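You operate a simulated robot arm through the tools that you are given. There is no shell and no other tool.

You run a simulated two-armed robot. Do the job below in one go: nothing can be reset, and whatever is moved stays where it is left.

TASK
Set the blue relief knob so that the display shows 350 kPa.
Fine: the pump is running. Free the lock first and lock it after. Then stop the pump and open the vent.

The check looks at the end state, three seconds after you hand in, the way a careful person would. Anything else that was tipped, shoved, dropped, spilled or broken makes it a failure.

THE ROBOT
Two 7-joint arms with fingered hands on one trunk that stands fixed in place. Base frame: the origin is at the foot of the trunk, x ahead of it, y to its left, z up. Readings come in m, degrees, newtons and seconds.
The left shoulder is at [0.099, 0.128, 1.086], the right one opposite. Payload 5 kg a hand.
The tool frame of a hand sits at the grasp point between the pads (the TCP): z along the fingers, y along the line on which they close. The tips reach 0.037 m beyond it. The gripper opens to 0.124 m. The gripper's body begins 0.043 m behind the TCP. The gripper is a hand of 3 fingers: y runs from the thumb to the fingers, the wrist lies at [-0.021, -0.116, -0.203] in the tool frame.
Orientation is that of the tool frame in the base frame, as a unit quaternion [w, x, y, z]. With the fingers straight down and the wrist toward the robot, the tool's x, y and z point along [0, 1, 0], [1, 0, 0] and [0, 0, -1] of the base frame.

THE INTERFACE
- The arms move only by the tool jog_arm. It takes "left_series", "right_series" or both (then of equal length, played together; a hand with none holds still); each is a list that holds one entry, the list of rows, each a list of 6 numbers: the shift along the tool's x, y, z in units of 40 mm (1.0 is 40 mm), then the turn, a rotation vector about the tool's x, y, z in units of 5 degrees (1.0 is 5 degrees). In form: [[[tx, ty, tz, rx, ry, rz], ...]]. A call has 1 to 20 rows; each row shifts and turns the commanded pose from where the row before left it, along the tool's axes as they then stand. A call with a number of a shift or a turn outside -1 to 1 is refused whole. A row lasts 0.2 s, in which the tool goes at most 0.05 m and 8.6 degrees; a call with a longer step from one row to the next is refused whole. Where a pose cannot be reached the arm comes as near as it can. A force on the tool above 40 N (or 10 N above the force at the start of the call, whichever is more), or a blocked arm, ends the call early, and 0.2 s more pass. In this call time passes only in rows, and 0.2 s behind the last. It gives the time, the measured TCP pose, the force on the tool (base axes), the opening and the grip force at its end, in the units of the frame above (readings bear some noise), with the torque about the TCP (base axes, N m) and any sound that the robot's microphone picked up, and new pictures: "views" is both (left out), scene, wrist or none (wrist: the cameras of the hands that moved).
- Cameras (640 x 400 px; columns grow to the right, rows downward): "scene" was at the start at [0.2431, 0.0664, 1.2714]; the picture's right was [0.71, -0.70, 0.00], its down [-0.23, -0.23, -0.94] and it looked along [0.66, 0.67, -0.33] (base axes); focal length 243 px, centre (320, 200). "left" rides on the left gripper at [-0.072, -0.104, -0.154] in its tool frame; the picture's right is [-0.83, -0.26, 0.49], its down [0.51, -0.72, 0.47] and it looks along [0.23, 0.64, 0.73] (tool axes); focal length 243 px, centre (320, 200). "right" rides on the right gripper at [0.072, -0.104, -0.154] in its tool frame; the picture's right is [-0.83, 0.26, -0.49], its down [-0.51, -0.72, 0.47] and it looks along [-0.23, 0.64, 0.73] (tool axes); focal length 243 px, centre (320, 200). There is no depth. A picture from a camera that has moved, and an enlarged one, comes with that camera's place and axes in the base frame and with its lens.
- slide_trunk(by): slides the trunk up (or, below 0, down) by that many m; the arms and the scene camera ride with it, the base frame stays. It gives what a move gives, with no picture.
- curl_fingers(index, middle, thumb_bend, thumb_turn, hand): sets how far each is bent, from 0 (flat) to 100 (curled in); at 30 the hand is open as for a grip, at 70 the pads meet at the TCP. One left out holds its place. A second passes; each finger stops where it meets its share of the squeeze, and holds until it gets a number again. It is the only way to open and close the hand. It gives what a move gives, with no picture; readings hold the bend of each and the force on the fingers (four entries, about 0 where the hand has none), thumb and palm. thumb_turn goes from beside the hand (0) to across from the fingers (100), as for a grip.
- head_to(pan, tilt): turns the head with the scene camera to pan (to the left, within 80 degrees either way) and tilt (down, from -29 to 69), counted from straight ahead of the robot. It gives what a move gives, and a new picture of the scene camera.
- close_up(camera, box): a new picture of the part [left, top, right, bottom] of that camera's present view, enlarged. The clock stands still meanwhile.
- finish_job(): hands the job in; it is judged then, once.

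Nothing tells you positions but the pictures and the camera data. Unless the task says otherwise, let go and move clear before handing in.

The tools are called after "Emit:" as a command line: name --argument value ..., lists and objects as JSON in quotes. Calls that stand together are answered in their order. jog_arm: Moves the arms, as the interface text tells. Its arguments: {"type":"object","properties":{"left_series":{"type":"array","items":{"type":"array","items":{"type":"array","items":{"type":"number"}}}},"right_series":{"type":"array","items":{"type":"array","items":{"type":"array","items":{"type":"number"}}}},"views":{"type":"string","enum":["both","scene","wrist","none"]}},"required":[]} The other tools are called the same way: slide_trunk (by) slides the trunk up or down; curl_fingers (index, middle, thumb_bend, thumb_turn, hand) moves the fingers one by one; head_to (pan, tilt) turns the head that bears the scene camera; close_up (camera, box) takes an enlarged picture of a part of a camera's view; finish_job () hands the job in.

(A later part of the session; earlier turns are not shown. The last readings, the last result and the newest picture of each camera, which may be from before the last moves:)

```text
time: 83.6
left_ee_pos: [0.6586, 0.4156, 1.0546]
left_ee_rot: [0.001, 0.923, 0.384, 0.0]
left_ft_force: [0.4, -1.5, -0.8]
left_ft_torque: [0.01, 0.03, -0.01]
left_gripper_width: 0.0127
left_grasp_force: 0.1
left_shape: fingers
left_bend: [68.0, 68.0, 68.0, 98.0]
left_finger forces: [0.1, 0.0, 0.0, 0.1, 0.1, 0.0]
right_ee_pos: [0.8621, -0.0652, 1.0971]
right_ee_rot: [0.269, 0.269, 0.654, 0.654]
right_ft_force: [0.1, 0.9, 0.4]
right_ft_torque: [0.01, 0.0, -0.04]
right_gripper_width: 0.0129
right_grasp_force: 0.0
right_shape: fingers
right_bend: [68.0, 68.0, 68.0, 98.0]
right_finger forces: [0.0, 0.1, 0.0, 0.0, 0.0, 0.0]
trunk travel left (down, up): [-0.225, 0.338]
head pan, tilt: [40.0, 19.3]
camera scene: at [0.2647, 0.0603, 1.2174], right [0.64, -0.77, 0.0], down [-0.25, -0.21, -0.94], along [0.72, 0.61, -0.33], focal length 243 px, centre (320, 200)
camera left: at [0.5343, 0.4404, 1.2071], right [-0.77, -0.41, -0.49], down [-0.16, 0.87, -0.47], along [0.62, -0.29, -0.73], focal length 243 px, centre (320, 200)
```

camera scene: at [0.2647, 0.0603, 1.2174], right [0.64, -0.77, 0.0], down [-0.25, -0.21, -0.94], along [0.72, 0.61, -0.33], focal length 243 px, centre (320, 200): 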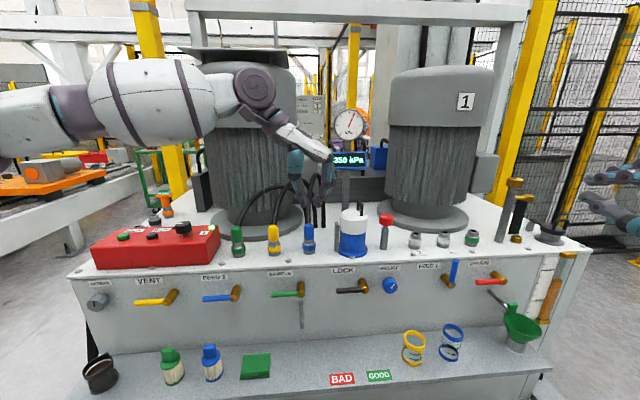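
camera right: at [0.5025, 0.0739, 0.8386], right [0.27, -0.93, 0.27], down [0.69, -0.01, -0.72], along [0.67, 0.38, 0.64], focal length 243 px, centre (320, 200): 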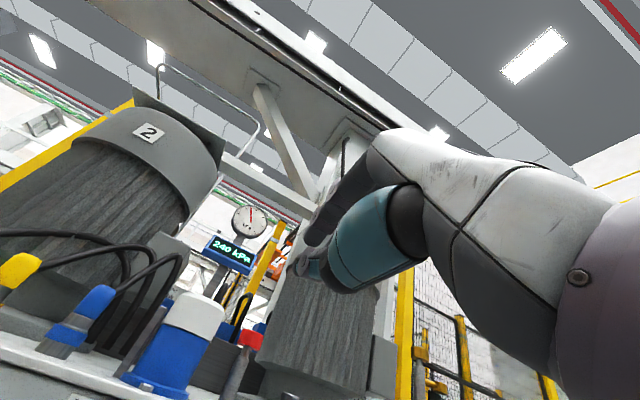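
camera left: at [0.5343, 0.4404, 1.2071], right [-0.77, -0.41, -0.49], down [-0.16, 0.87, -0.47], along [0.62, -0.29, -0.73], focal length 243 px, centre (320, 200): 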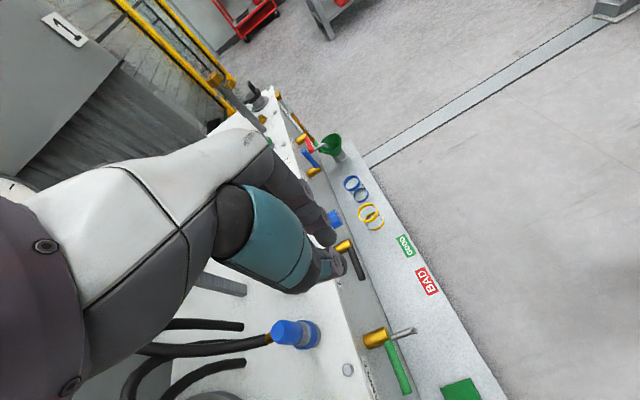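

The hand points down at about [0.66, 0.42, 1.05]. Now I'll yaw it so the wrist faces the robot, then slide it left along the bench in front of the pump box.

Emit:
jog_arm --left_series '[[[0, 0, 0, 0, 0, -1], [0, 0, 0, 0, 0, -1], [0, 0, 0, 0, 0, -1], [0, 0, 0, 0, 0, -1], [0, 0, 0, 0, 0, -1], [0, 0, 0, 0, 0, -1], [0, 0, 0, 0, 0, -1], [0, 0, 0, 0, 0, -1], [0, 0, 0, 0, 0, -1], [0, 0, 0, 0, 0, -1], [0, 0, 0, 0, 0, -1], [0, 0, 0, 0, 0, -1], [0, 0, 0, 0, 0, -1], [0, 0, 0, 0, 0, -1], [0, 0, 0, 0, 0, -1], [0, 0, 0, 0, 0, -1], [0, 0, 0, 0, 0, -1], [0, 0, 0, 0, 0, -1]]]' --views "none"

Emit:
jog_arm --left_series '[[[0.96, 0, 0, 0, 0, 0], [0.96, 0, 0, 0, 0, 0], [0.96, 0, 0, 0, 0, 0], [0.96, 0, 0, 0, 0, 0], [0.96, 0, 0, 0, 0, 0], [0.96, 0, 0, 0, 0, 0], [0.96, 0, 0, 0, 0, 0], [0.96, 0, 0, 0, 0, 0], [0.96, 0, 0, 0, 0, 0], [0.96, 0, 0, 0, 0, 0], [0.96, 0, 0, 0, 0, 0], [0.96, 0, 0, 0, 0, 0]]]' --views "none"

Emit:
curl_fingers --hand "left" --index 60 --middle 100 --thumb_bend 85

Emit:
head_to --pan 60 --tilt 22

Emit:
close_up --camera "left" --box '[0, 0, 640, 400]'

```text
time: 87.4
left_ee_pos: [0.6594, 0.4149, 1.0551]
left_ee_rot: [-0.001, 0.38, 0.925, 0.0]
left_ft_force: [0.3, -0.1, -0.1]
left_ft_torque: [-0.01, 0.01, -0.05]
left_gripper_width: 0.0126
left_grasp_force: 0.1
left_shape: fingers
left_bend: [68.0, 68.0, 68.0, 98.0]
left_finger forces: [0.0, 0.0, 0.0, 0.0, 0.0, 0.1]
right_ee_pos: [0.8641, -0.0647, 1.0978]
right_ee_rot: [0.27, 0.27, 0.653, 0.654]
right_ft_force: [0.8, 0.1, 0.1]
right_ft_torque: [-0.01, 0.0, 0.0]
right_gripper_width: 0.013
right_grasp_force: 0.0
right_shape: fingers
right_bend: [68.0, 68.0, 68.0, 98.0]
right_finger forces: [0.0, 0.0, 0.0, 0.1, 0.0, 0.1]
trunk travel left (down, up): [-0.225, 0.338]
head pan, tilt: [40.0, 19.3]
```

```text
time: 90.0
left_ee_pos: [0.3308, 0.7401, 1.0539]
left_ee_rot: [0.001, 0.381, 0.925, 0.001]
left_ft_force: [-0.4, -0.2, -0.3]
left_ft_torque: [0.01, -0.01, 0.03]
left_gripper_width: 0.0128
left_grasp_force: 0.1
left_shape: fingers
left_bend: [68.0, 68.0, 68.0, 98.0]
left_finger forces: [0.1, 0.1, 0.0, 0.1, 0.1, 0.1]
right_ee_pos: [0.8624, -0.0648, 1.0983]
right_ee_rot: [0.269, 0.269, 0.654, 0.654]
right_ft_force: [-0.4, 0.2, 0.1]
right_ft_torque: [0.01, 0.02, -0.04]
right_gripper_width: 0.0131
right_grasp_force: 0.0
right_shape: fingers
right_bend: [68.0, 68.0, 68.0, 98.0]
right_finger forces: [0.0, 0.0, 0.0, 0.0, 0.0, 0.1]
trunk travel left (down, up): [-0.225, 0.338]
head pan, tilt: [40.0, 19.3]
```

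```text
time: 91.0
left_ee_pos: [0.3321, 0.7419, 1.0546]
left_ee_rot: [0.0, 0.381, 0.924, -0.001]
left_ft_force: [-0.3, 0.3, -1.1]
left_ft_torque: [0.01, 0.0, 0.05]
left_gripper_width: 0.007
left_grasp_force: 0.0
left_shape: fingers
left_bend: [58.0, 100.0, 83.0, 97.0]
left_finger forces: [0.0, 0.0, 0.0, 0.1, 0.0, 0.0]
right_ee_pos: [0.8624, -0.065, 1.0982]
right_ee_rot: [0.27, 0.269, 0.654, 0.654]
right_ft_force: [-0.1, 0.5, 0.9]
right_ft_torque: [0.01, -0.03, 0.0]
right_gripper_width: 0.0129
right_grasp_force: 0.1
right_shape: fingers
right_bend: [68.0, 68.0, 68.0, 98.0]
right_finger forces: [0.1, 0.1, 0.0, 0.1, 0.0, 0.0]
trunk travel left (down, up): [-0.225, 0.338]
head pan, tilt: [40.0, 19.3]
```

```text
time: 91.8
left_ee_pos: [0.3326, 0.7414, 1.0551]
left_ee_rot: [0.0, 0.382, 0.924, 0.001]
left_ft_force: [0.1, -1.5, 0.3]
left_ft_torque: [0.01, -0.01, -0.02]
left_gripper_width: 0.0069
left_grasp_force: 0.1
left_shape: fingers
left_bend: [58.0, 100.0, 83.0, 97.0]
left_finger forces: [0.0, 0.1, 0.0, 0.0, 0.0, 0.1]
right_ee_pos: [0.8628, -0.0663, 1.0974]
right_ee_rot: [0.27, 0.27, 0.654, 0.654]
right_ft_force: [-0.2, -0.5, -0.2]
right_ft_torque: [0.01, 0.03, -0.02]
right_gripper_width: 0.0127
right_grasp_force: 0.1
right_shape: fingers
right_bend: [68.0, 68.0, 68.0, 98.0]
right_finger forces: [0.0, 0.0, 0.0, 0.0, 0.0, 0.0]
trunk travel left (down, up): [-0.225, 0.338]
head pan, tilt: [60.0, 22.0]
camera scene: at [0.2394, 0.0806, 1.2131], right [0.87, -0.5, 0.0], down [-0.19, -0.32, -0.93], along [0.46, 0.8, -0.37], focal length 243 px, centre (320, 200)
```

scene: 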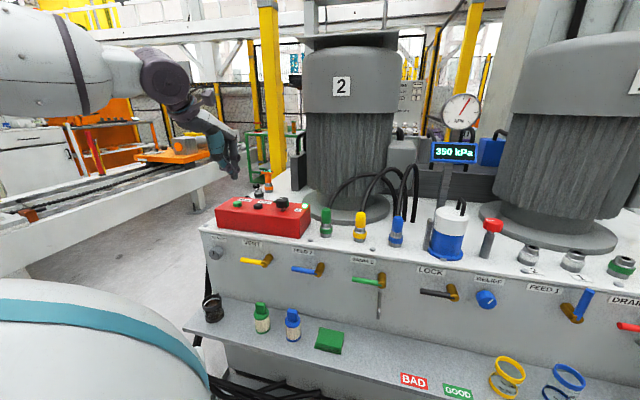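

```text
1.00 times, centred on (320, 200) of left (not enlarged: the box is as wide or as high as the picture)
camera zoom: at [0.3103, 0.6184, 1.2072], right [0.4, -0.77, -0.49], down [-0.87, -0.15, -0.47], along [0.29, 0.62, -0.73], focal length 243 px, centre (320, 200)
```

zoom: 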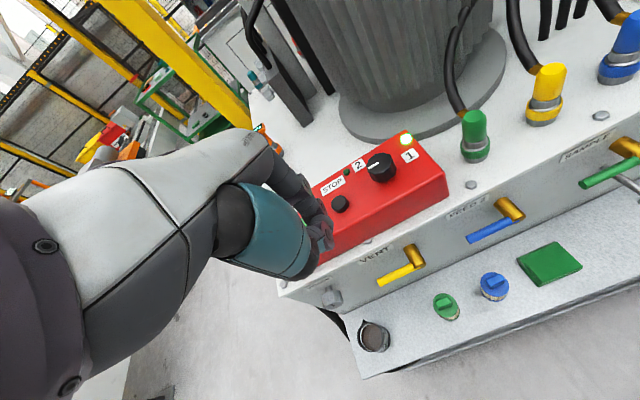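

The left hand is in front of the pump box, and the left camera confirms STOP at about [0.44, 0.85, 0.88]. I'll look closely at the finger shape so the index tip does the pressing.

Emit:
close_up --camera "scene" --box '[140, 60, 320, 240]'

Emit:
close_up --camera "left" --box '[220, 100, 460, 300]'

```text
2.22 times, centred on (230, 150) of scene
camera zoom: at [0.2394, 0.0806, 1.2131], right [0.87, -0.5, 0.0], down [-0.19, -0.32, -0.93], along [0.46, 0.8, -0.37], focal length 540 px, centre (520, 311)
```

zoom: 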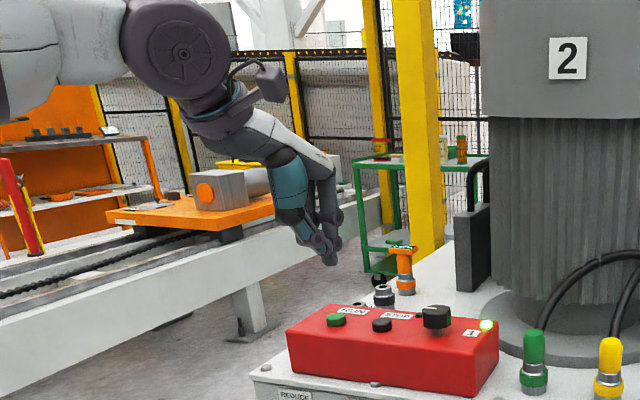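

```text
2.00 times, centred on (340, 200) of left
camera zoom: at [0.3103, 0.6184, 1.2072], right [0.4, -0.77, -0.49], down [-0.87, -0.15, -0.47], along [0.29, 0.62, -0.73], focal length 485 px, centre (280, 200)
```

zoom: 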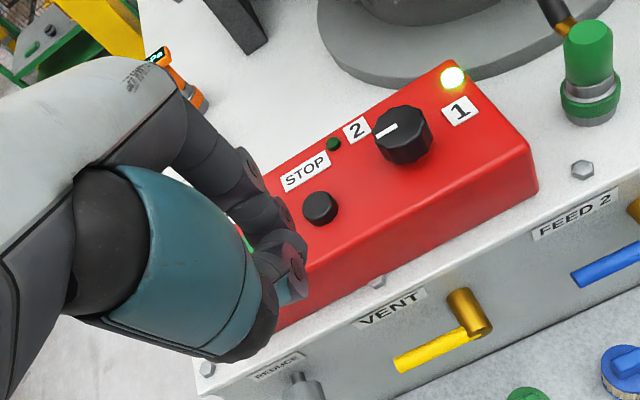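

I'll return to the closed beak, whose tips cluster around the tool axis, and centre it over STOP, stopping a few centimetres above to check.

Emit:
curl_fingers --hand "left" --index 30 --middle 30 --thumb_bend 30

Emit:
curl_fingers --hand "left" --index 68 --middle 68 --thumb_bend 68

Emit:
jog_arm --left_series '[[[0, 0.95, 0, 0, 0, 0], [0, 0.95, 0, 0, 0, 0], [0, 0.95, 0, 0, 0, 0], [0.05, 0.93, 0, 0, 0, 0], [0, 0, 0.9, 0, 0, 0], [0, 0, 0.9, 0, 0, 0]]]' --views "both"

Emit:
close_up --camera "scene" --box '[180, 130, 340, 230]'

Emit:
close_up --camera "left" --box '[220, 180, 420, 340]'

```text
time: 92.8
left_ee_pos: [0.3334, 0.7421, 1.0549]
left_ee_rot: [0.0, 0.381, 0.925, -0.001]
left_ft_force: [-0.4, 0.0, -0.6]
left_ft_torque: [-0.01, 0.04, 0.0]
left_gripper_width: 0.1286
left_grasp_force: 0.1
left_shape: fingers
left_bend: [30.0, 30.0, 30.0, 97.0]
left_finger forces: [0.1, 0.0, 0.1, 0.0, 0.0, 0.0]
right_ee_pos: [0.8623, -0.0659, 1.0978]
right_ee_rot: [0.269, 0.269, 0.654, 0.654]
right_ft_force: [0.7, -0.3, -0.4]
right_ft_torque: [0.03, -0.01, -0.01]
right_gripper_width: 0.0129
right_grasp_force: 0.0
right_shape: fingers
right_bend: [68.0, 68.0, 68.0, 98.0]
right_finger forces: [0.0, 0.0, 0.0, 0.0, 0.0, 0.1]
trunk travel left (down, up): [-0.225, 0.338]
head pan, tilt: [60.0, 22.0]
```

```text
time: 93.8
left_ee_pos: [0.3322, 0.7409, 1.0542]
left_ee_rot: [0.0, 0.381, 0.925, 0.0]
left_ft_force: [0.9, 0.1, -0.2]
left_ft_torque: [-0.03, 0.02, 0.0]
left_gripper_width: 0.0134
left_grasp_force: 0.0
left_shape: fingers
left_bend: [68.0, 68.0, 68.0, 97.0]
left_finger forces: [0.2, 0.0, 0.0, 0.0, 0.0, 0.0]
right_ee_pos: [0.8625, -0.0652, 1.0975]
right_ee_rot: [0.27, 0.27, 0.653, 0.654]
right_ft_force: [0.3, -0.5, -0.3]
right_ft_torque: [-0.01, -0.01, 0.01]
right_gripper_width: 0.0131
right_grasp_force: 0.1
right_shape: fingers
right_bend: [68.0, 68.0, 68.0, 98.0]
right_finger forces: [0.0, 0.0, 0.0, 0.1, 0.0, 0.1]
trunk travel left (down, up): [-0.225, 0.338]
head pan, tilt: [60.0, 22.0]
```

```text
time: 95.2
left_ee_pos: [0.4379, 0.8508, 0.9804]
left_ee_rot: [0.0, 0.38, 0.925, -0.001]
left_ft_force: [0.2, -0.5, -0.7]
left_ft_torque: [0.0, 0.02, 0.02]
left_gripper_width: 0.0129
left_grasp_force: 0.1
left_shape: fingers
left_bend: [68.0, 68.0, 68.0, 97.0]
left_finger forces: [0.0, 0.1, 0.0, 0.0, 0.0, 0.1]
right_ee_pos: [0.8638, -0.0639, 1.0973]
right_ee_rot: [0.269, 0.27, 0.654, 0.653]
right_ft_force: [0.4, 0.6, -0.7]
right_ft_torque: [0.03, -0.01, -0.02]
right_gripper_width: 0.0129
right_grasp_force: 0.1
right_shape: fingers
right_bend: [68.0, 68.0, 68.0, 98.0]
right_finger forces: [0.0, 0.1, 0.1, 0.0, 0.0, 0.1]
trunk travel left (down, up): [-0.225, 0.338]
head pan, tilt: [60.0, 22.0]
camera scene: at [0.2403, 0.0814, 1.2128], right [0.87, -0.5, 0.0], down [-0.19, -0.33, -0.93], along [0.46, 0.8, -0.38], focal length 243 px, centre (320, 200)
camera left: at [0.4166, 0.7278, 1.1335], right [0.4, -0.77, -0.49], down [-0.87, -0.15, -0.47], along [0.29, 0.62, -0.73], focal length 243 px, centre (320, 200)
```

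scene: 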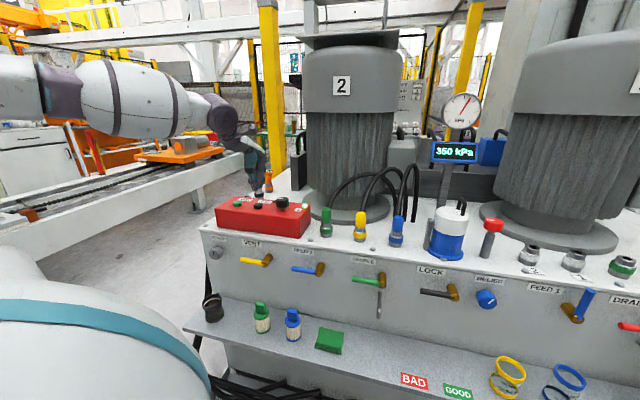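
left: 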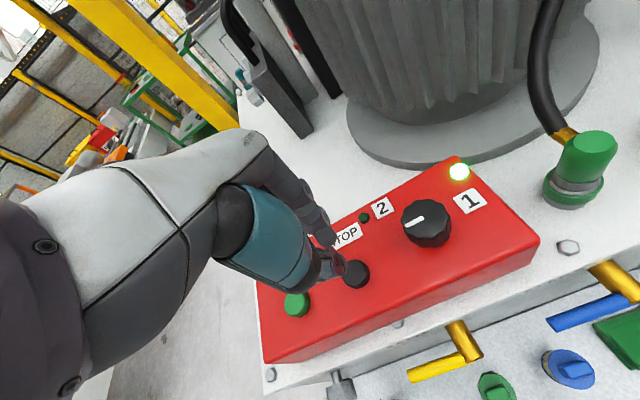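

```text
4.00 times, centred on (260, 180) of scene
camera zoom: at [0.2403, 0.0814, 1.2128], right [0.87, -0.5, 0.0], down [-0.19, -0.33, -0.93], along [0.46, 0.8, -0.38], focal length 973 px, centre (560, 280)
```

zoom: 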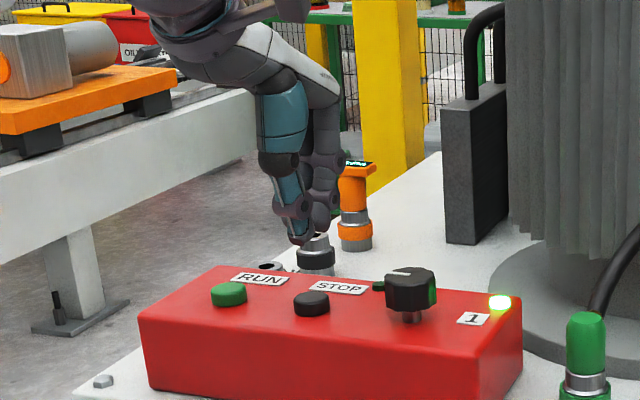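

```text
2.50 times, centred on (320, 260) of left
camera zoom: at [0.4166, 0.7278, 1.1335], right [0.4, -0.77, -0.49], down [-0.87, -0.15, -0.47], along [0.29, 0.62, -0.73], focal length 606 px, centre (320, 50)
```

zoom: 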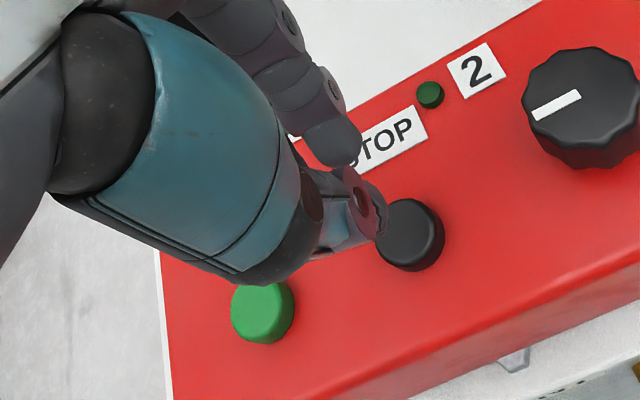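

The beak is directly above STOP, with the button top at about z = 0.884. I'll lower in small steps and press lightly, watching the force and listening.

Emit:
jog_arm --left_series '[[[0, 0, 0.5, 0, 0, 0], [0, 0, 0.45, 0, 0, 0], [0, 0, 0.25, 0, 0, 0], [0, 0, 0.15, 0, 0, 0]]]' --views "wrist"

Emit:
close_up --camera "scene" --box '[180, 130, 340, 230]'

```text
time: 96.2
left_ee_pos: [0.4376, 0.8486, 0.9278]
left_ee_rot: [0.0, 0.381, 0.924, 0.0]
left_ft_force: [0.0, 0.7, 0.7]
left_ft_torque: [0.02, 0.02, -0.02]
left_gripper_width: 0.0131
left_grasp_force: 0.2
left_shape: fingers
left_bend: [68.0, 68.0, 68.0, 97.0]
left_finger forces: [0.0, 0.1, 0.1, 0.1, 0.1, 0.0]
right_ee_pos: [0.8617, -0.0653, 1.0976]
right_ee_rot: [0.269, 0.269, 0.654, 0.654]
right_ft_force: [-0.7, 0.3, 0.5]
right_ft_torque: [0.02, -0.02, 0.02]
right_gripper_width: 0.0131
right_grasp_force: 0.0
right_shape: fingers
right_bend: [68.0, 68.0, 68.0, 98.0]
right_finger forces: [0.0, 0.0, 0.0, 0.0, 0.0, 0.0]
trunk travel left (down, up): [-0.225, 0.338]
head pan, tilt: [60.0, 22.0]
camera left: at [0.4155, 0.7262, 1.0808], right [0.4, -0.77, -0.49], down [-0.87, -0.15, -0.47], along [0.29, 0.62, -0.73], focal length 243 px, centre (320, 200)
```

left: 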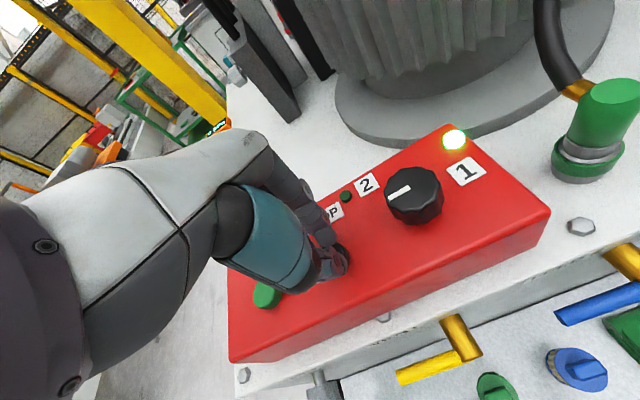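

```text
4.00 times, centred on (260, 180) of scene
camera zoom: at [0.2395, 0.0807, 1.2131], right [0.87, -0.5, 0.0], down [-0.19, -0.32, -0.93], along [0.46, 0.8, -0.37], focal length 973 px, centre (560, 280)
```

zoom: 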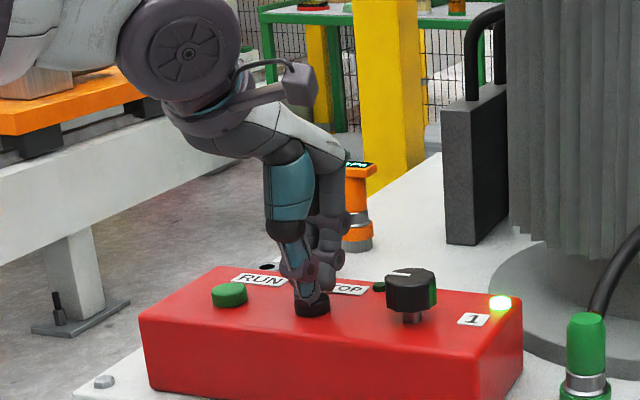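

The tips sit right over the STOP button. I'll press down a few millimetres.

Emit:
jog_arm --left_series '[[[0, 0, 0.12, 0, 0, 0], [0, 0, 0.1, 0, 0, 0], [0, 0, 0.1, 0, 0, 0]]]' --views "none"

Emit:
close_up --camera "scene" --box '[180, 130, 340, 230]'

```text
time: 97.0
left_ee_pos: [0.4383, 0.8496, 0.9191]
left_ee_rot: [0.001, 0.381, 0.924, 0.001]
left_ft_force: [1.5, 1.5, 8.5]
left_ft_torque: [0.07, -0.15, 0.06]
left_gripper_width: 0.0127
left_grasp_force: 4.8
left_shape: fingers
left_bend: [68.0, 68.0, 68.0, 97.0]
left_finger forces: [7.9, 0.0, 0.1, 0.0, 1.0, 0.0]
right_ee_pos: [0.8621, -0.0645, 1.0971]
right_ee_rot: [0.269, 0.269, 0.654, 0.654]
right_ft_force: [-0.4, 0.5, -1.0]
right_ft_torque: [0.02, -0.05, 0.0]
right_gripper_width: 0.0131
right_grasp_force: 0.1
right_shape: fingers
right_bend: [68.0, 68.0, 68.0, 98.0]
right_finger forces: [0.0, 0.0, 0.0, 0.0, 0.1, 0.1]
trunk travel left (down, up): [-0.225, 0.338]
head pan, tilt: [60.0, 22.0]
heard: click
```

```text
4.00 times, centred on (260, 180) of scene
camera zoom: at [0.239, 0.0796, 1.2133], right [0.87, -0.5, 0.0], down [-0.19, -0.32, -0.93], along [0.46, 0.8, -0.37], focal length 973 px, centre (560, 280)
```

zoom: 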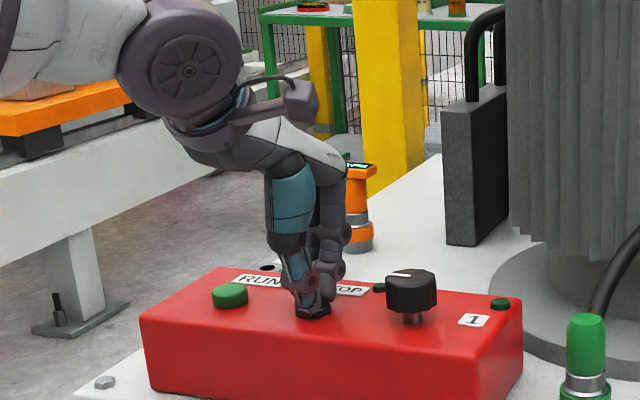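

I heard the click and the running light is off, so the pump is stopped. I'll lift off and move back in front of the bench, then turn the hand for VENT.

Emit:
jog_arm --left_series '[[[0, 0, -0.6, 0, 0, 0], [0, 0, -1, 0, 0, 0], [0, 0, -1, 0, 0, 0], [0, -0.9, 0, 0, 0, 0], [0, -0.9, 0, 0, 0, 0], [0, -0.9, 0, 0, 0, 0], [0, -0.9, 0, 0, 0, 0], [0, -0.9, 0, 0, 0, 0]]]' --views "none"

Emit:
jog_arm --left_series '[[[0, 0, 0, 0, 0, 1], [0, 0, 0, 0, 0, 1], [0, 0, 0, 0, 0, 1], [0, 0, 0, 0, 0, 1], [0, 0, 0, 0, 0, 1], [0, 0, 0, 0, 0, 1], [0, 0, 0, 0, 0, 1], [0, 0, 0, 0, 0, 1], [0, 0, 0, 0, 0, 1], [0, 0, 0, 0, 0, 1], [0, 0, 0, 0, 0, 1], [0, 0, 0, 0, 0, 1], [0, 0, 0, 0, 0, 1], [0, 0, 0, 0, 0, 1], [0, 0, 0, 0, 0, 1], [0, 0, 0, 0, 0, 1], [0, 0, 0, 0, 0, 1], [0, 0, 0, 0, 0, 1]]]' --views "both"

```text
time: 98.8
left_ee_pos: [0.3067, 0.7252, 1.0207]
left_ee_rot: [0.001, 0.381, 0.924, 0.001]
left_ft_force: [-1.1, 0.2, 0.2]
left_ft_torque: [0.0, -0.04, 0.01]
left_gripper_width: 0.0124
left_grasp_force: 0.0
left_shape: fingers
left_bend: [68.0, 68.0, 68.0, 97.0]
left_finger forces: [0.1, 0.0, 0.0, 0.0, 0.0, 0.0]
right_ee_pos: [0.8604, -0.0652, 1.0998]
right_ee_rot: [0.269, 0.268, 0.654, 0.654]
right_ft_force: [-0.3, 0.7, -0.2]
right_ft_torque: [-0.05, 0.06, -0.06]
right_gripper_width: 0.0132
right_grasp_force: 0.1
right_shape: fingers
right_bend: [68.0, 68.0, 68.0, 98.0]
right_finger forces: [0.1, 0.0, 0.0, 0.0, 0.0, 0.0]
trunk travel left (down, up): [-0.225, 0.338]
head pan, tilt: [60.0, 22.0]
```

```text
time: 102.6
left_ee_pos: [0.3107, 0.7229, 1.0207]
left_ee_rot: [0.0, 0.923, 0.384, 0.0]
left_ft_force: [-1.1, -0.3, -0.3]
left_ft_torque: [0.01, 0.01, 0.0]
left_gripper_width: 0.0122
left_grasp_force: 0.2
left_shape: fingers
left_bend: [68.0, 68.0, 68.0, 97.0]
left_finger forces: [0.0, 0.1, 0.0, 0.0, 0.0, 0.0]
right_ee_pos: [0.8626, -0.0659, 1.0967]
right_ee_rot: [0.268, 0.269, 0.655, 0.654]
right_ft_force: [0.1, -0.8, 0.1]
right_ft_torque: [0.02, -0.03, 0.0]
right_gripper_width: 0.0131
right_grasp_force: 0.0
right_shape: fingers
right_bend: [68.0, 68.0, 68.0, 98.0]
right_finger forces: [0.1, 0.1, 0.0, 0.0, 0.0, 0.0]
trunk travel left (down, up): [-0.225, 0.338]
head pan, tilt: [60.0, 22.0]
camera scene: at [0.2396, 0.0808, 1.213], right [0.87, -0.5, 0.0], down [-0.19, -0.32, -0.93], along [0.46, 0.8, -0.37], focal length 243 px, centre (320, 200)
camera left: at [0.1856, 0.7462, 1.1727], right [-0.77, -0.4, -0.49], down [-0.15, 0.87, -0.47], along [0.62, -0.29, -0.73], focal length 243 px, centre (320, 200)
```

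scene: 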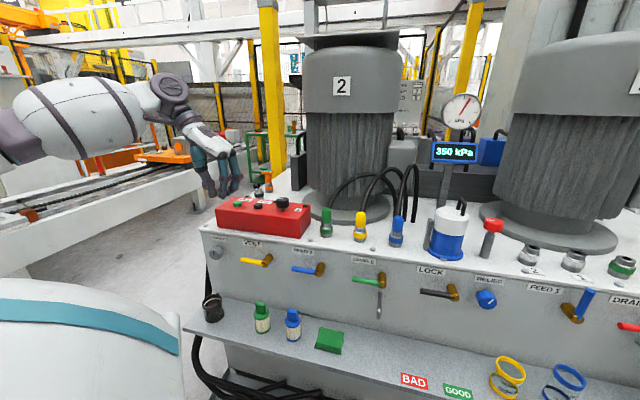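
left: 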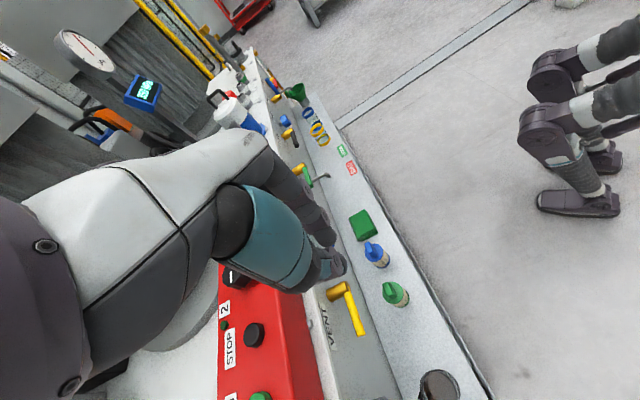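

The pump is off and the display still shows 350, held until the vent opens. Now I'll pitch the fingers to point into the panel, in front of VENT.

Emit:
jog_arm --left_series '[[[0, 0, 0, 0, 1, 0], [0, 0, 0, 0, 1, 0], [0, 0, 0, 0, 1, 0], [0, 0, 0, 0, 1, 0], [0, 0, 0, 0, 1, 0], [0, 0, 0, 0, 1, 0], [0, 0, 0, 0, 1, 0], [0, 0, 0, 0, 1, 0], [0, 0, 0, 0, 1, 0], [0, 0, 0, 0, 1, 0], [0, 0, 0, 0, 1, 0], [0, 0, 0, 0, 1, 0], [0, 0, 0, 0, 1, 0], [0, 0, 0, 0, 1, 0], [0, 0, 0, 0, 1, 0], [0, 0, 0, 0, 1, 0], [0, 0, 0, 0, 1, 0], [0, 0, 0, 0, 1, 0]]]' --views "both"

```text
time: 106.4
left_ee_pos: [0.3398, 0.7401, 1.0516]
left_ee_rot: [-0.271, 0.653, 0.272, 0.653]
left_ft_force: [0.5, 0.6, -0.4]
left_ft_torque: [0.05, -0.03, -0.01]
left_gripper_width: 0.0124
left_grasp_force: 0.1
left_shape: fingers
left_bend: [68.0, 68.0, 68.0, 97.0]
left_finger forces: [0.0, 0.0, 0.0, 0.0, 0.1, 0.1]
left hand out of reach, approached as far as the arm can: row 16, 17, 18
right_ee_pos: [0.8625, -0.0654, 1.097]
right_ee_rot: [0.27, 0.27, 0.654, 0.653]
right_ft_force: [-0.3, -0.1, -0.4]
right_ft_torque: [0.03, -0.02, 0.0]
right_gripper_width: 0.0128
right_grasp_force: 0.1
right_shape: fingers
right_bend: [68.0, 68.0, 68.0, 98.0]
right_finger forces: [0.0, 0.0, 0.0, 0.1, 0.0, 0.0]
trunk travel left (down, up): [-0.225, 0.338]
head pan, tilt: [60.0, 22.0]
camera scene: at [0.2393, 0.0806, 1.2131], right [0.87, -0.5, 0.0], down [-0.19, -0.32, -0.93], along [0.46, 0.8, -0.37], focal length 243 px, centre (320, 200)
camera left: at [0.1581, 0.7059, 0.9777], right [0.16, 0.53, -0.83], down [-0.18, 0.84, 0.51], along [0.97, 0.07, 0.23], focal length 243 px, centre (320, 200)
```

scene: 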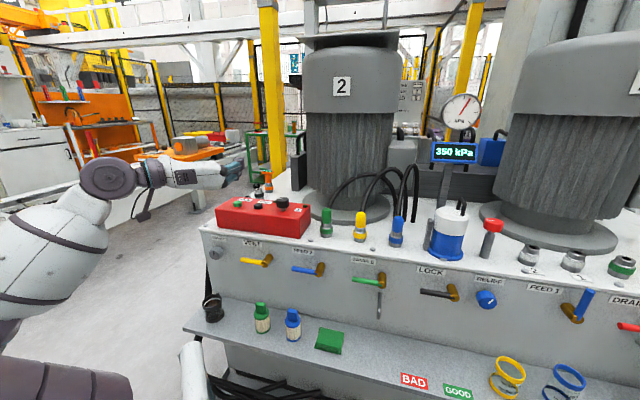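
left: 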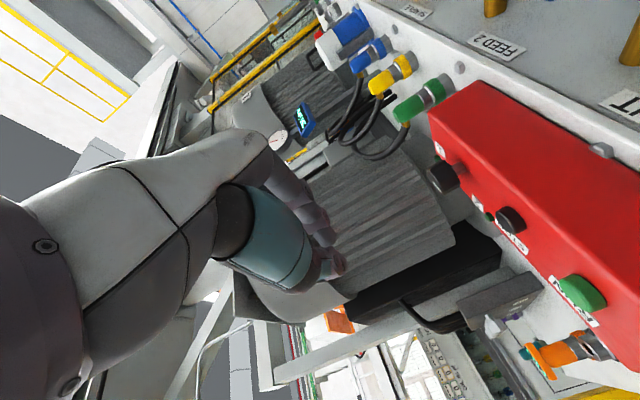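

The orientation is right, but the forearm now comes from lower left. I'll descend in small stages slightly further back from the panel, watching the arm against the ledge and cup.

Emit:
jog_arm --left_series '[[[-0.8, -0.2, -0.2, 0, 0, 0], [-0.8, -0.2, -0.2, 0, 0, 0], [-0.8, -0.2, -0.2, 0, 0, 0], [-0.8, -0.2, -0.2, 0, 0, 0]]]' --views "both"

```text
time: 107.4
left_ee_pos: [0.3557, 0.7734, 0.9922]
left_ee_rot: [-0.272, 0.652, 0.273, 0.653]
left_ft_force: [0.7, -1.4, -0.4]
left_ft_torque: [0.03, 0.02, 0.01]
left_gripper_width: 0.0125
left_grasp_force: 0.0
left_shape: fingers
left_bend: [68.0, 68.0, 68.0, 98.0]
left_finger forces: [0.0, 0.0, 0.0, 0.0, 0.0, 0.0]
left hand out of reach, approached as far as the arm can: row 1, 2, 3, 4
right_ee_pos: [0.8601, -0.0665, 1.0977]
right_ee_rot: [0.27, 0.27, 0.653, 0.654]
right_ft_force: [0.2, -0.2, -0.2]
right_ft_torque: [0.03, 0.02, 0.01]
right_gripper_width: 0.0129
right_grasp_force: 0.0
right_shape: fingers
right_bend: [68.0, 68.0, 68.0, 98.0]
right_finger forces: [0.1, 0.1, 0.1, 0.0, 0.0, 0.0]
trunk travel left (down, up): [-0.225, 0.338]
head pan, tilt: [60.0, 22.0]
camera scene: at [0.2386, 0.079, 1.2136], right [0.87, -0.5, 0.0], down [-0.19, -0.32, -0.93], along [0.46, 0.8, -0.37], focal length 243 px, centre (320, 200)
camera left: at [0.1741, 0.739, 0.9195], right [0.16, 0.54, -0.83], down [-0.18, 0.84, 0.51], along [0.97, 0.07, 0.23], focal length 243 px, centre (320, 200)
```

scene: 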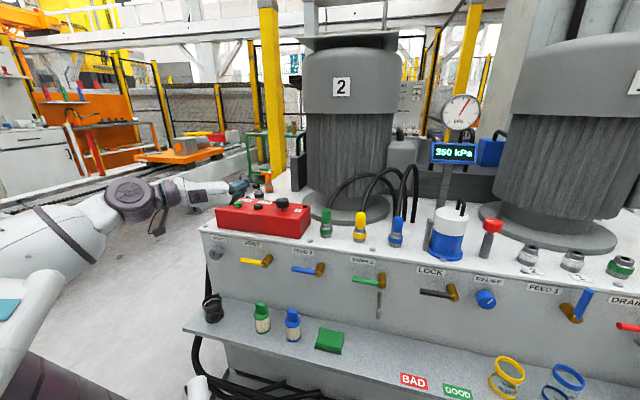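
left: 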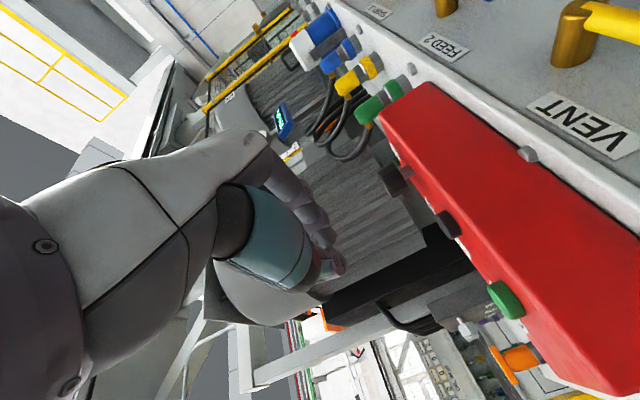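

The arm can't hold this exact direction this far left. I'll turn the hand about 30° more to the left about the vertical, so it lines up better with the arm. Coming at the lever slightly obliquely is fine.

Emit:
jog_arm --left_series '[[[0, 0, 0, 1, 0, 0], [0, 0, 0, 1, 0, 0], [0, 0, 0, 1, 0, 0], [0, 0, 0, 1, 0, 0], [0, 0, 0, 1, 0, 0], [0, 0, 0, 1, 0, 0], [0, 0, -0.8, 0, 0, 0], [0, 0, -0.8, 0, 0, 0], [0, 0, -0.8, 0, 0, 0]]]' --views "both"

```text
time: 109.4
left_ee_pos: [0.3446, 0.7257, 0.9912]
left_ee_rot: [-0.432, 0.56, 0.431, 0.56]
left_ft_force: [0.8, -0.9, -0.6]
left_ft_torque: [-0.01, -0.02, 0.02]
left_gripper_width: 0.0123
left_grasp_force: 0.1
left_shape: fingers
left_bend: [68.0, 68.0, 68.0, 97.0]
left_finger forces: [0.1, 0.1, 0.0, 0.1, 0.1, 0.0]
left hand out of reach, approached as far as the arm can: row 8, 9
right_ee_pos: [0.8637, -0.0653, 1.0959]
right_ee_rot: [0.27, 0.27, 0.654, 0.654]
right_ft_force: [0.1, 0.1, -0.5]
right_ft_torque: [0.03, 0.01, 0.05]
right_gripper_width: 0.0129
right_grasp_force: 0.0
right_shape: fingers
right_bend: [68.0, 68.0, 68.0, 98.0]
right_finger forces: [0.1, 0.1, 0.0, 0.1, 0.0, 0.0]
trunk travel left (down, up): [-0.225, 0.338]
head pan, tilt: [60.0, 22.0]
camera scene: at [0.2406, 0.0797, 1.2129], right [0.87, -0.5, 0.0], down [-0.19, -0.32, -0.93], along [0.46, 0.8, -0.37], focal length 243 px, centre (320, 200)
camera left: at [0.2047, 0.6053, 0.9179], right [-0.13, 0.54, -0.83], down [-0.58, 0.64, 0.51], along [0.81, 0.54, 0.23], focal length 243 px, centre (320, 200)
```

scene: 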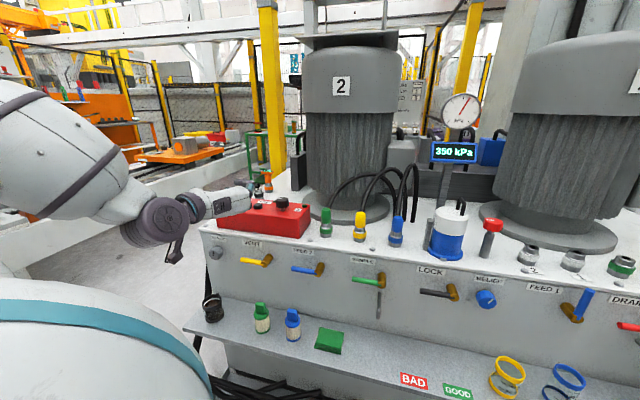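
left: 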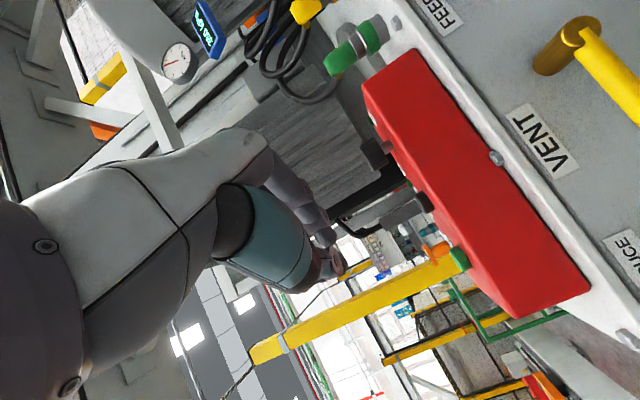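

The elbow is high again and only the folding limit was touched, which eases as the hand goes lower. I'll descend while shifting left of the VENT handle.

Emit:
jog_arm --left_series '[[[-0.9, -0.33, 0, 0, 0, 0], [-0.9, -0.33, 0, 0, 0, 0], [-0.9, -0.33, 0, 0, 0, 0], [-0.9, -0.33, 0, 0, 0, 0], [-0.9, -0.33, 0, 0, 0, 0]]]' --views "both"

Emit:
close_up --camera "scene" --box '[160, 180, 320, 280]'

```text
time: 110.6
left_ee_pos: [0.2813, 0.7427, 0.8083]
left_ee_rot: [-0.431, 0.56, 0.432, 0.56]
left_ft_force: [-0.5, -0.4, -0.6]
left_ft_torque: [0.02, -0.02, -0.01]
left_gripper_width: 0.0127
left_grasp_force: 0.0
left_shape: fingers
left_bend: [68.0, 68.0, 68.0, 97.0]
left_finger forces: [0.0, 0.0, 0.1, 0.0, 0.0, 0.0]
right_ee_pos: [0.864, -0.0629, 1.0953]
right_ee_rot: [0.269, 0.269, 0.654, 0.653]
right_ft_force: [0.0, 0.9, -0.6]
right_ft_torque: [-0.01, 0.02, 0.0]
right_gripper_width: 0.0129
right_grasp_force: 0.1
right_shape: fingers
right_bend: [68.0, 68.0, 68.0, 98.0]
right_finger forces: [0.0, 0.0, 0.1, 0.1, 0.0, 0.0]
trunk travel left (down, up): [-0.225, 0.338]
head pan, tilt: [60.0, 22.0]
camera scene: at [0.2399, 0.082, 1.2128], right [0.87, -0.5, 0.0], down [-0.19, -0.33, -0.93], along [0.46, 0.8, -0.38], focal length 243 px, centre (320, 200)
camera left: at [0.1412, 0.6229, 0.736], right [-0.13, 0.54, -0.83], down [-0.58, 0.64, 0.51], along [0.81, 0.54, 0.23], focal length 243 px, centre (320, 200)
```

scene: 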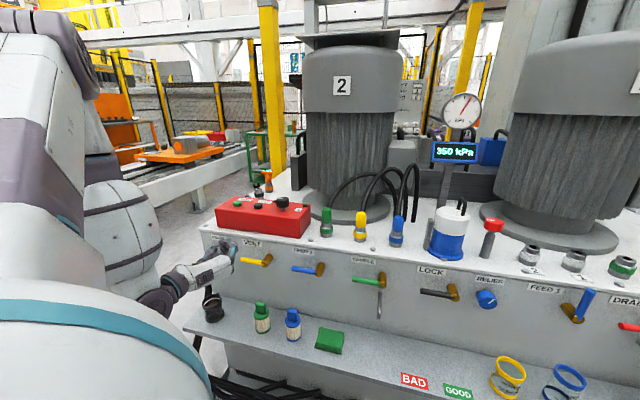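
left: 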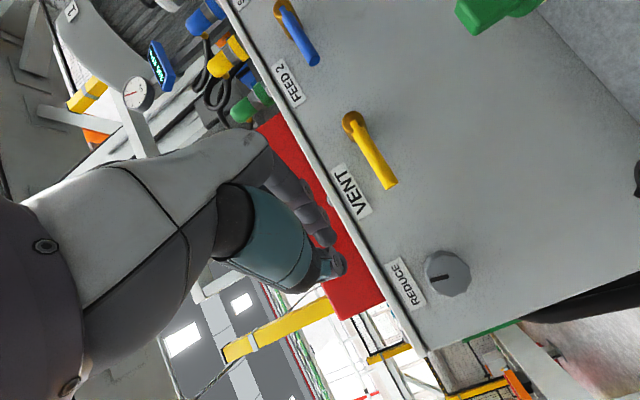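

```text
4.00 times, centred on (240, 230) of scene
camera zoom: at [0.2399, 0.082, 1.2128], right [0.87, -0.5, 0.0], down [-0.19, -0.33, -0.93], along [0.46, 0.8, -0.38], focal length 973 px, centre (640, 80)
```

zoom: 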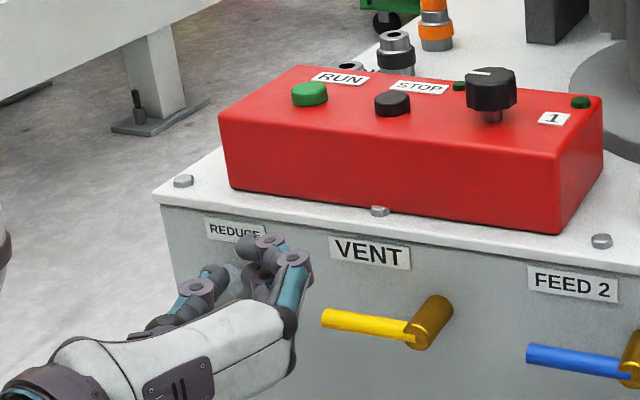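

The hand is left of the VENT handle and clear of the REDUCE knob. The green bottle's cap (z about 0.60) is below. I'll lower to just under the handle and then ease forward beneath it.

Emit:
jog_arm --left_series '[[[-0.86, 0, 0, 0, 0, 0], [-0.86, 0, 0, 0, 0, 0], [-0.86, 0, 0, 0, 0, 0], [-0.86, 0, 0, 0, 0, 0]]]' --views "both"

Emit:
close_up --camera "scene" --box '[180, 230, 340, 330]'

```text
time: 111.6
left_ee_pos: [0.2813, 0.7425, 0.6705]
left_ee_rot: [-0.432, 0.56, 0.431, 0.56]
left_ft_force: [0.3, -0.2, 0.6]
left_ft_torque: [-0.01, 0.01, 0.0]
left_gripper_width: 0.0123
left_grasp_force: 0.1
left_shape: fingers
left_bend: [68.0, 68.0, 68.0, 97.0]
left_finger forces: [0.1, 0.1, 0.0, 0.0, 0.1, 0.1]
right_ee_pos: [0.863, -0.0632, 1.0959]
right_ee_rot: [0.27, 0.27, 0.654, 0.653]
right_ft_force: [-0.1, -0.2, 0.1]
right_ft_torque: [0.0, 0.02, 0.02]
right_gripper_width: 0.0132
right_grasp_force: 0.1
right_shape: fingers
right_bend: [68.0, 68.0, 68.0, 98.0]
right_finger forces: [0.0, 0.0, 0.0, 0.0, 0.0, 0.1]
trunk travel left (down, up): [-0.225, 0.338]
head pan, tilt: [60.0, 22.0]
camera scene: at [0.2396, 0.0815, 1.213], right [0.87, -0.5, 0.0], down [-0.19, -0.33, -0.93], along [0.46, 0.8, -0.38], focal length 243 px, centre (320, 200)
camera left: at [0.1413, 0.6225, 0.5977], right [-0.13, 0.54, -0.83], down [-0.58, 0.64, 0.51], along [0.81, 0.54, 0.23], focal length 243 px, centre (320, 200)
```

scene: 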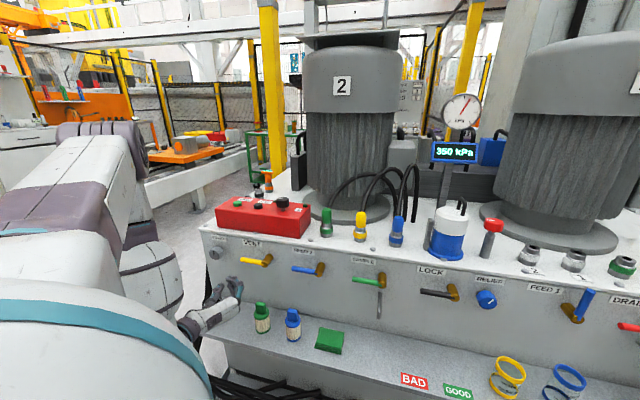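
left: 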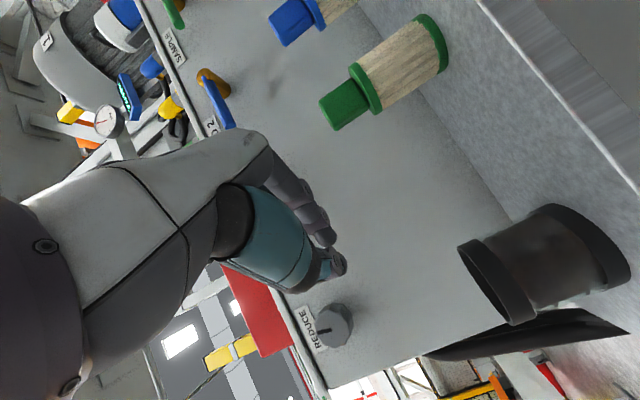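

```text
4.00 times, centred on (260, 280) of scene
camera zoom: at [0.2396, 0.0815, 1.213], right [0.87, -0.5, 0.0], down [-0.19, -0.33, -0.93], along [0.46, 0.8, -0.38], focal length 973 px, centre (560, -120)
```

zoom: 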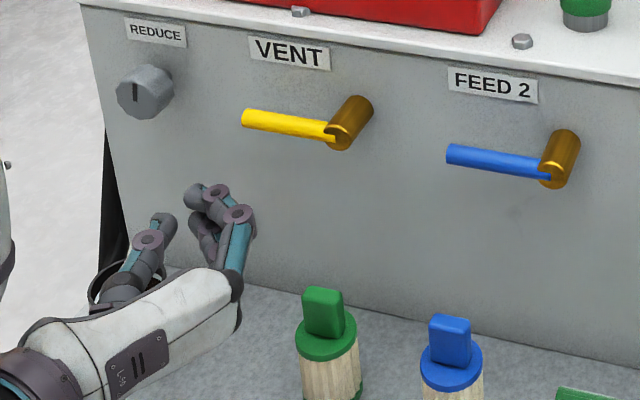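

There's clear room around the bottle, cup and REDUCE knob. Now I'll ease forward under the VENT handle.

Emit:
jog_arm --left_series '[[[0, 0.31, 0.4, 0, 0, 0], [0, 0.31, 0.4, 0, 0, 0], [0, 0.31, 0.4, 0, 0, 0]]]' --views "wrist"

Emit:
close_up --camera "scene" --box '[180, 230, 340, 330]'

```text
time: 112.4
left_ee_pos: [0.3299, 0.7802, 0.6707]
left_ee_rot: [-0.432, 0.56, 0.431, 0.56]
left_ft_force: [-0.3, 0.1, 0.3]
left_ft_torque: [-0.02, 0.01, -0.01]
left_gripper_width: 0.0124
left_grasp_force: 0.1
left_shape: fingers
left_bend: [68.0, 68.0, 68.0, 97.0]
left_finger forces: [0.0, 0.0, 0.0, 0.1, 0.1, 0.0]
right_ee_pos: [0.8632, -0.0657, 1.0976]
right_ee_rot: [0.27, 0.27, 0.654, 0.654]
right_ft_force: [0.4, 0.6, -0.2]
right_ft_torque: [-0.03, -0.01, 0.0]
right_gripper_width: 0.0131
right_grasp_force: 0.0
right_shape: fingers
right_bend: [68.0, 68.0, 68.0, 98.0]
right_finger forces: [0.1, 0.0, 0.0, 0.0, 0.0, 0.0]
trunk travel left (down, up): [-0.225, 0.338]
head pan, tilt: [60.0, 22.0]
camera left: at [0.1897, 0.6596, 0.5993], right [-0.13, 0.54, -0.83], down [-0.58, 0.64, 0.51], along [0.81, 0.54, 0.23], focal length 243 px, centre (320, 200)
```

left: 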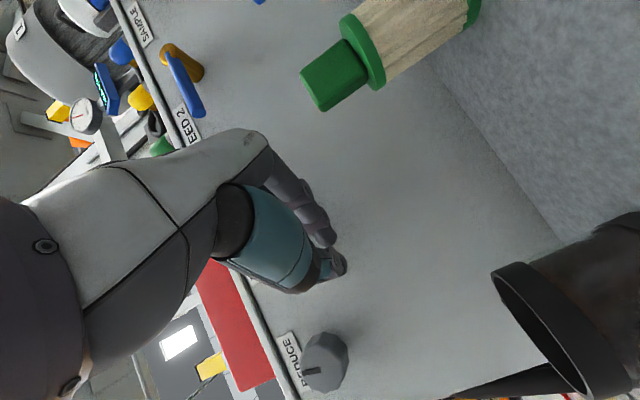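

```text
4.00 times, centred on (260, 280) of scene
camera zoom: at [0.2396, 0.0809, 1.213], right [0.87, -0.5, 0.0], down [-0.19, -0.32, -0.93], along [0.46, 0.8, -0.38], focal length 973 px, centre (560, -120)
```

zoom: 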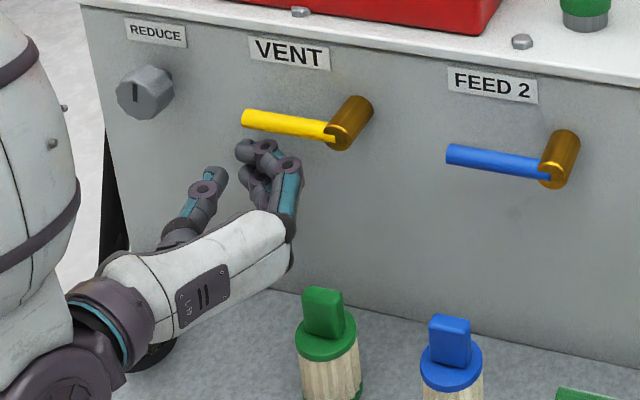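

The beak is under the VENT handle. I'll push it up along the arc, first half then check.

Emit:
jog_arm --left_series '[[[0.375, 0, 0, 0, 0, 0], [0.41, -0.2, 0.116, 0, 0, 0], [0.46, -0.1, 0.06, 0, 0, 0], [0.475, 0, 0, 0, 0, 0]]]' --views "wrist"

Emit:
close_up --camera "scene" --box '[180, 210, 340, 310]'

```text
time: 113.4
left_ee_pos: [0.3202, 0.7885, 0.7427]
left_ee_rot: [-0.432, 0.559, 0.432, 0.561]
left_ft_force: [-0.2, 0.6, -0.3]
left_ft_torque: [0.02, 0.02, -0.06]
left_gripper_width: 0.0128
left_grasp_force: 0.3
left_shape: fingers
left_bend: [68.0, 68.0, 68.0, 97.0]
left_finger forces: [0.1, 0.6, 0.1, 0.1, 0.1, 0.1]
right_ee_pos: [0.8624, -0.0658, 1.0966]
right_ee_rot: [0.269, 0.269, 0.654, 0.654]
right_ft_force: [-0.1, -1.2, -0.3]
right_ft_torque: [0.01, 0.01, 0.0]
right_gripper_width: 0.0129
right_grasp_force: 0.1
right_shape: fingers
right_bend: [68.0, 68.0, 68.0, 98.0]
right_finger forces: [0.0, 0.0, 0.0, 0.0, 0.0, 0.0]
trunk travel left (down, up): [-0.225, 0.338]
head pan, tilt: [60.0, 22.0]
camera left: at [0.1793, 0.6684, 0.6698], right [-0.13, 0.54, -0.83], down [-0.58, 0.64, 0.51], along [0.81, 0.54, 0.23], focal length 243 px, centre (320, 200)
```

left: 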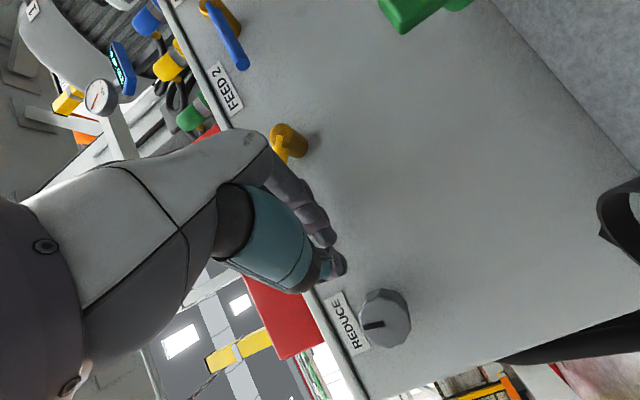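

```text
4.00 times, centred on (260, 260) of scene
camera zoom: at [0.2392, 0.08, 1.2132], right [0.87, -0.5, 0.0], down [-0.19, -0.32, -0.93], along [0.46, 0.8, -0.37], focal length 973 px, centre (560, -40)
```

zoom: 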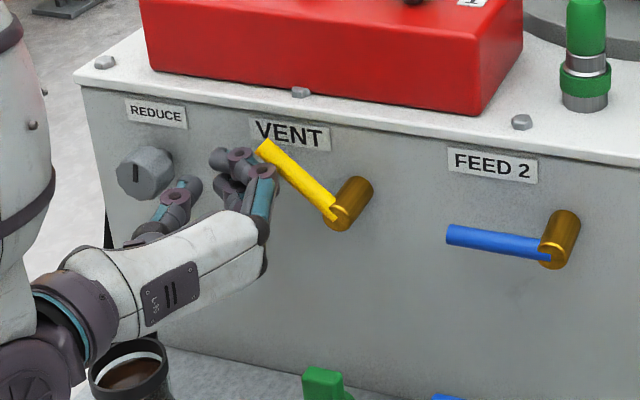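

VENT is about 40° up and moving easily, with the thumb about a centimetre from the REDUCE knob and heading away from it. I'll continue the arc to vertical.

Emit:
jog_arm --left_series '[[[0.455, 0.14, -0.08, 0, 0, 0], [0.41, 0.24, -0.14, 0, 0, 0], [0.33, 0.32, -0.185, 0, 0, 0], [0.05, 0.3, -0.17, 0, 0, 0]]]' --views "wrist"

Emit:
close_up --camera "scene" --box '[180, 200, 340, 300]'

```text
time: 114.4
left_ee_pos: [0.3516, 0.7562, 0.7922]
left_ee_rot: [-0.432, 0.56, 0.432, 0.56]
left_ft_force: [-4.0, -1.3, 0.2]
left_ft_torque: [-0.01, -0.06, -0.17]
left_gripper_width: 0.0126
left_grasp_force: 2.1
left_shape: fingers
left_bend: [68.0, 69.0, 68.0, 97.0]
left_finger forces: [0.0, 3.8, 0.0, 0.0, 0.1, 0.0]
right_ee_pos: [0.8628, -0.0649, 1.0979]
right_ee_rot: [0.27, 0.27, 0.654, 0.654]
right_ft_force: [0.3, 0.3, 0.5]
right_ft_torque: [0.03, 0.03, 0.01]
right_gripper_width: 0.0128
right_grasp_force: 0.1
right_shape: fingers
right_bend: [68.0, 68.0, 68.0, 98.0]
right_finger forces: [0.1, 0.0, 0.0, 0.0, 0.0, 0.1]
trunk travel left (down, up): [-0.225, 0.338]
head pan, tilt: [60.0, 22.0]
camera left: at [0.2119, 0.6366, 0.7191], right [-0.13, 0.54, -0.83], down [-0.58, 0.64, 0.51], along [0.81, 0.54, 0.23], focal length 243 px, centre (320, 200)
```

left: 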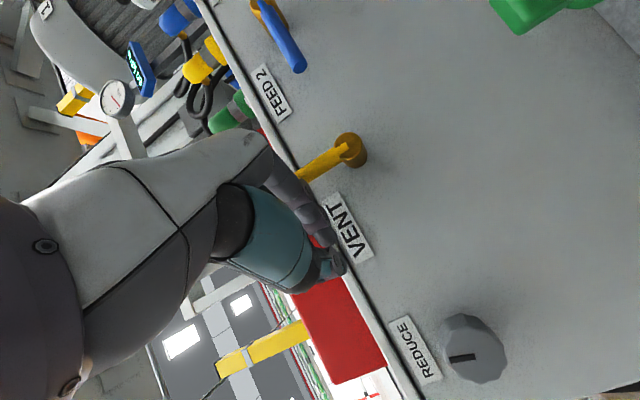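

```text
4.00 times, centred on (260, 250) of scene
camera zoom: at [0.2389, 0.0807, 1.2132], right [0.87, -0.5, 0.0], down [-0.19, -0.32, -0.93], along [0.46, 0.8, -0.37], focal length 973 px, centre (560, 0)
```

zoom: 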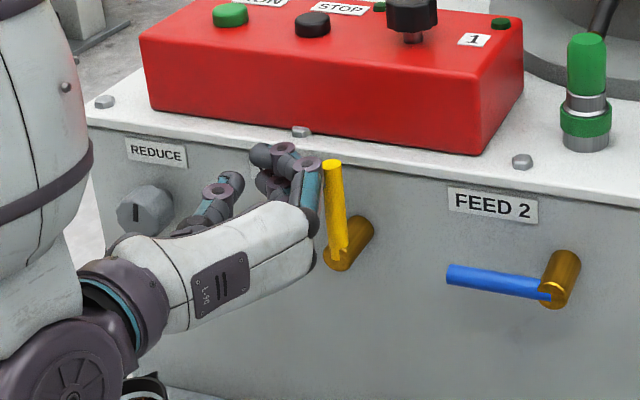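

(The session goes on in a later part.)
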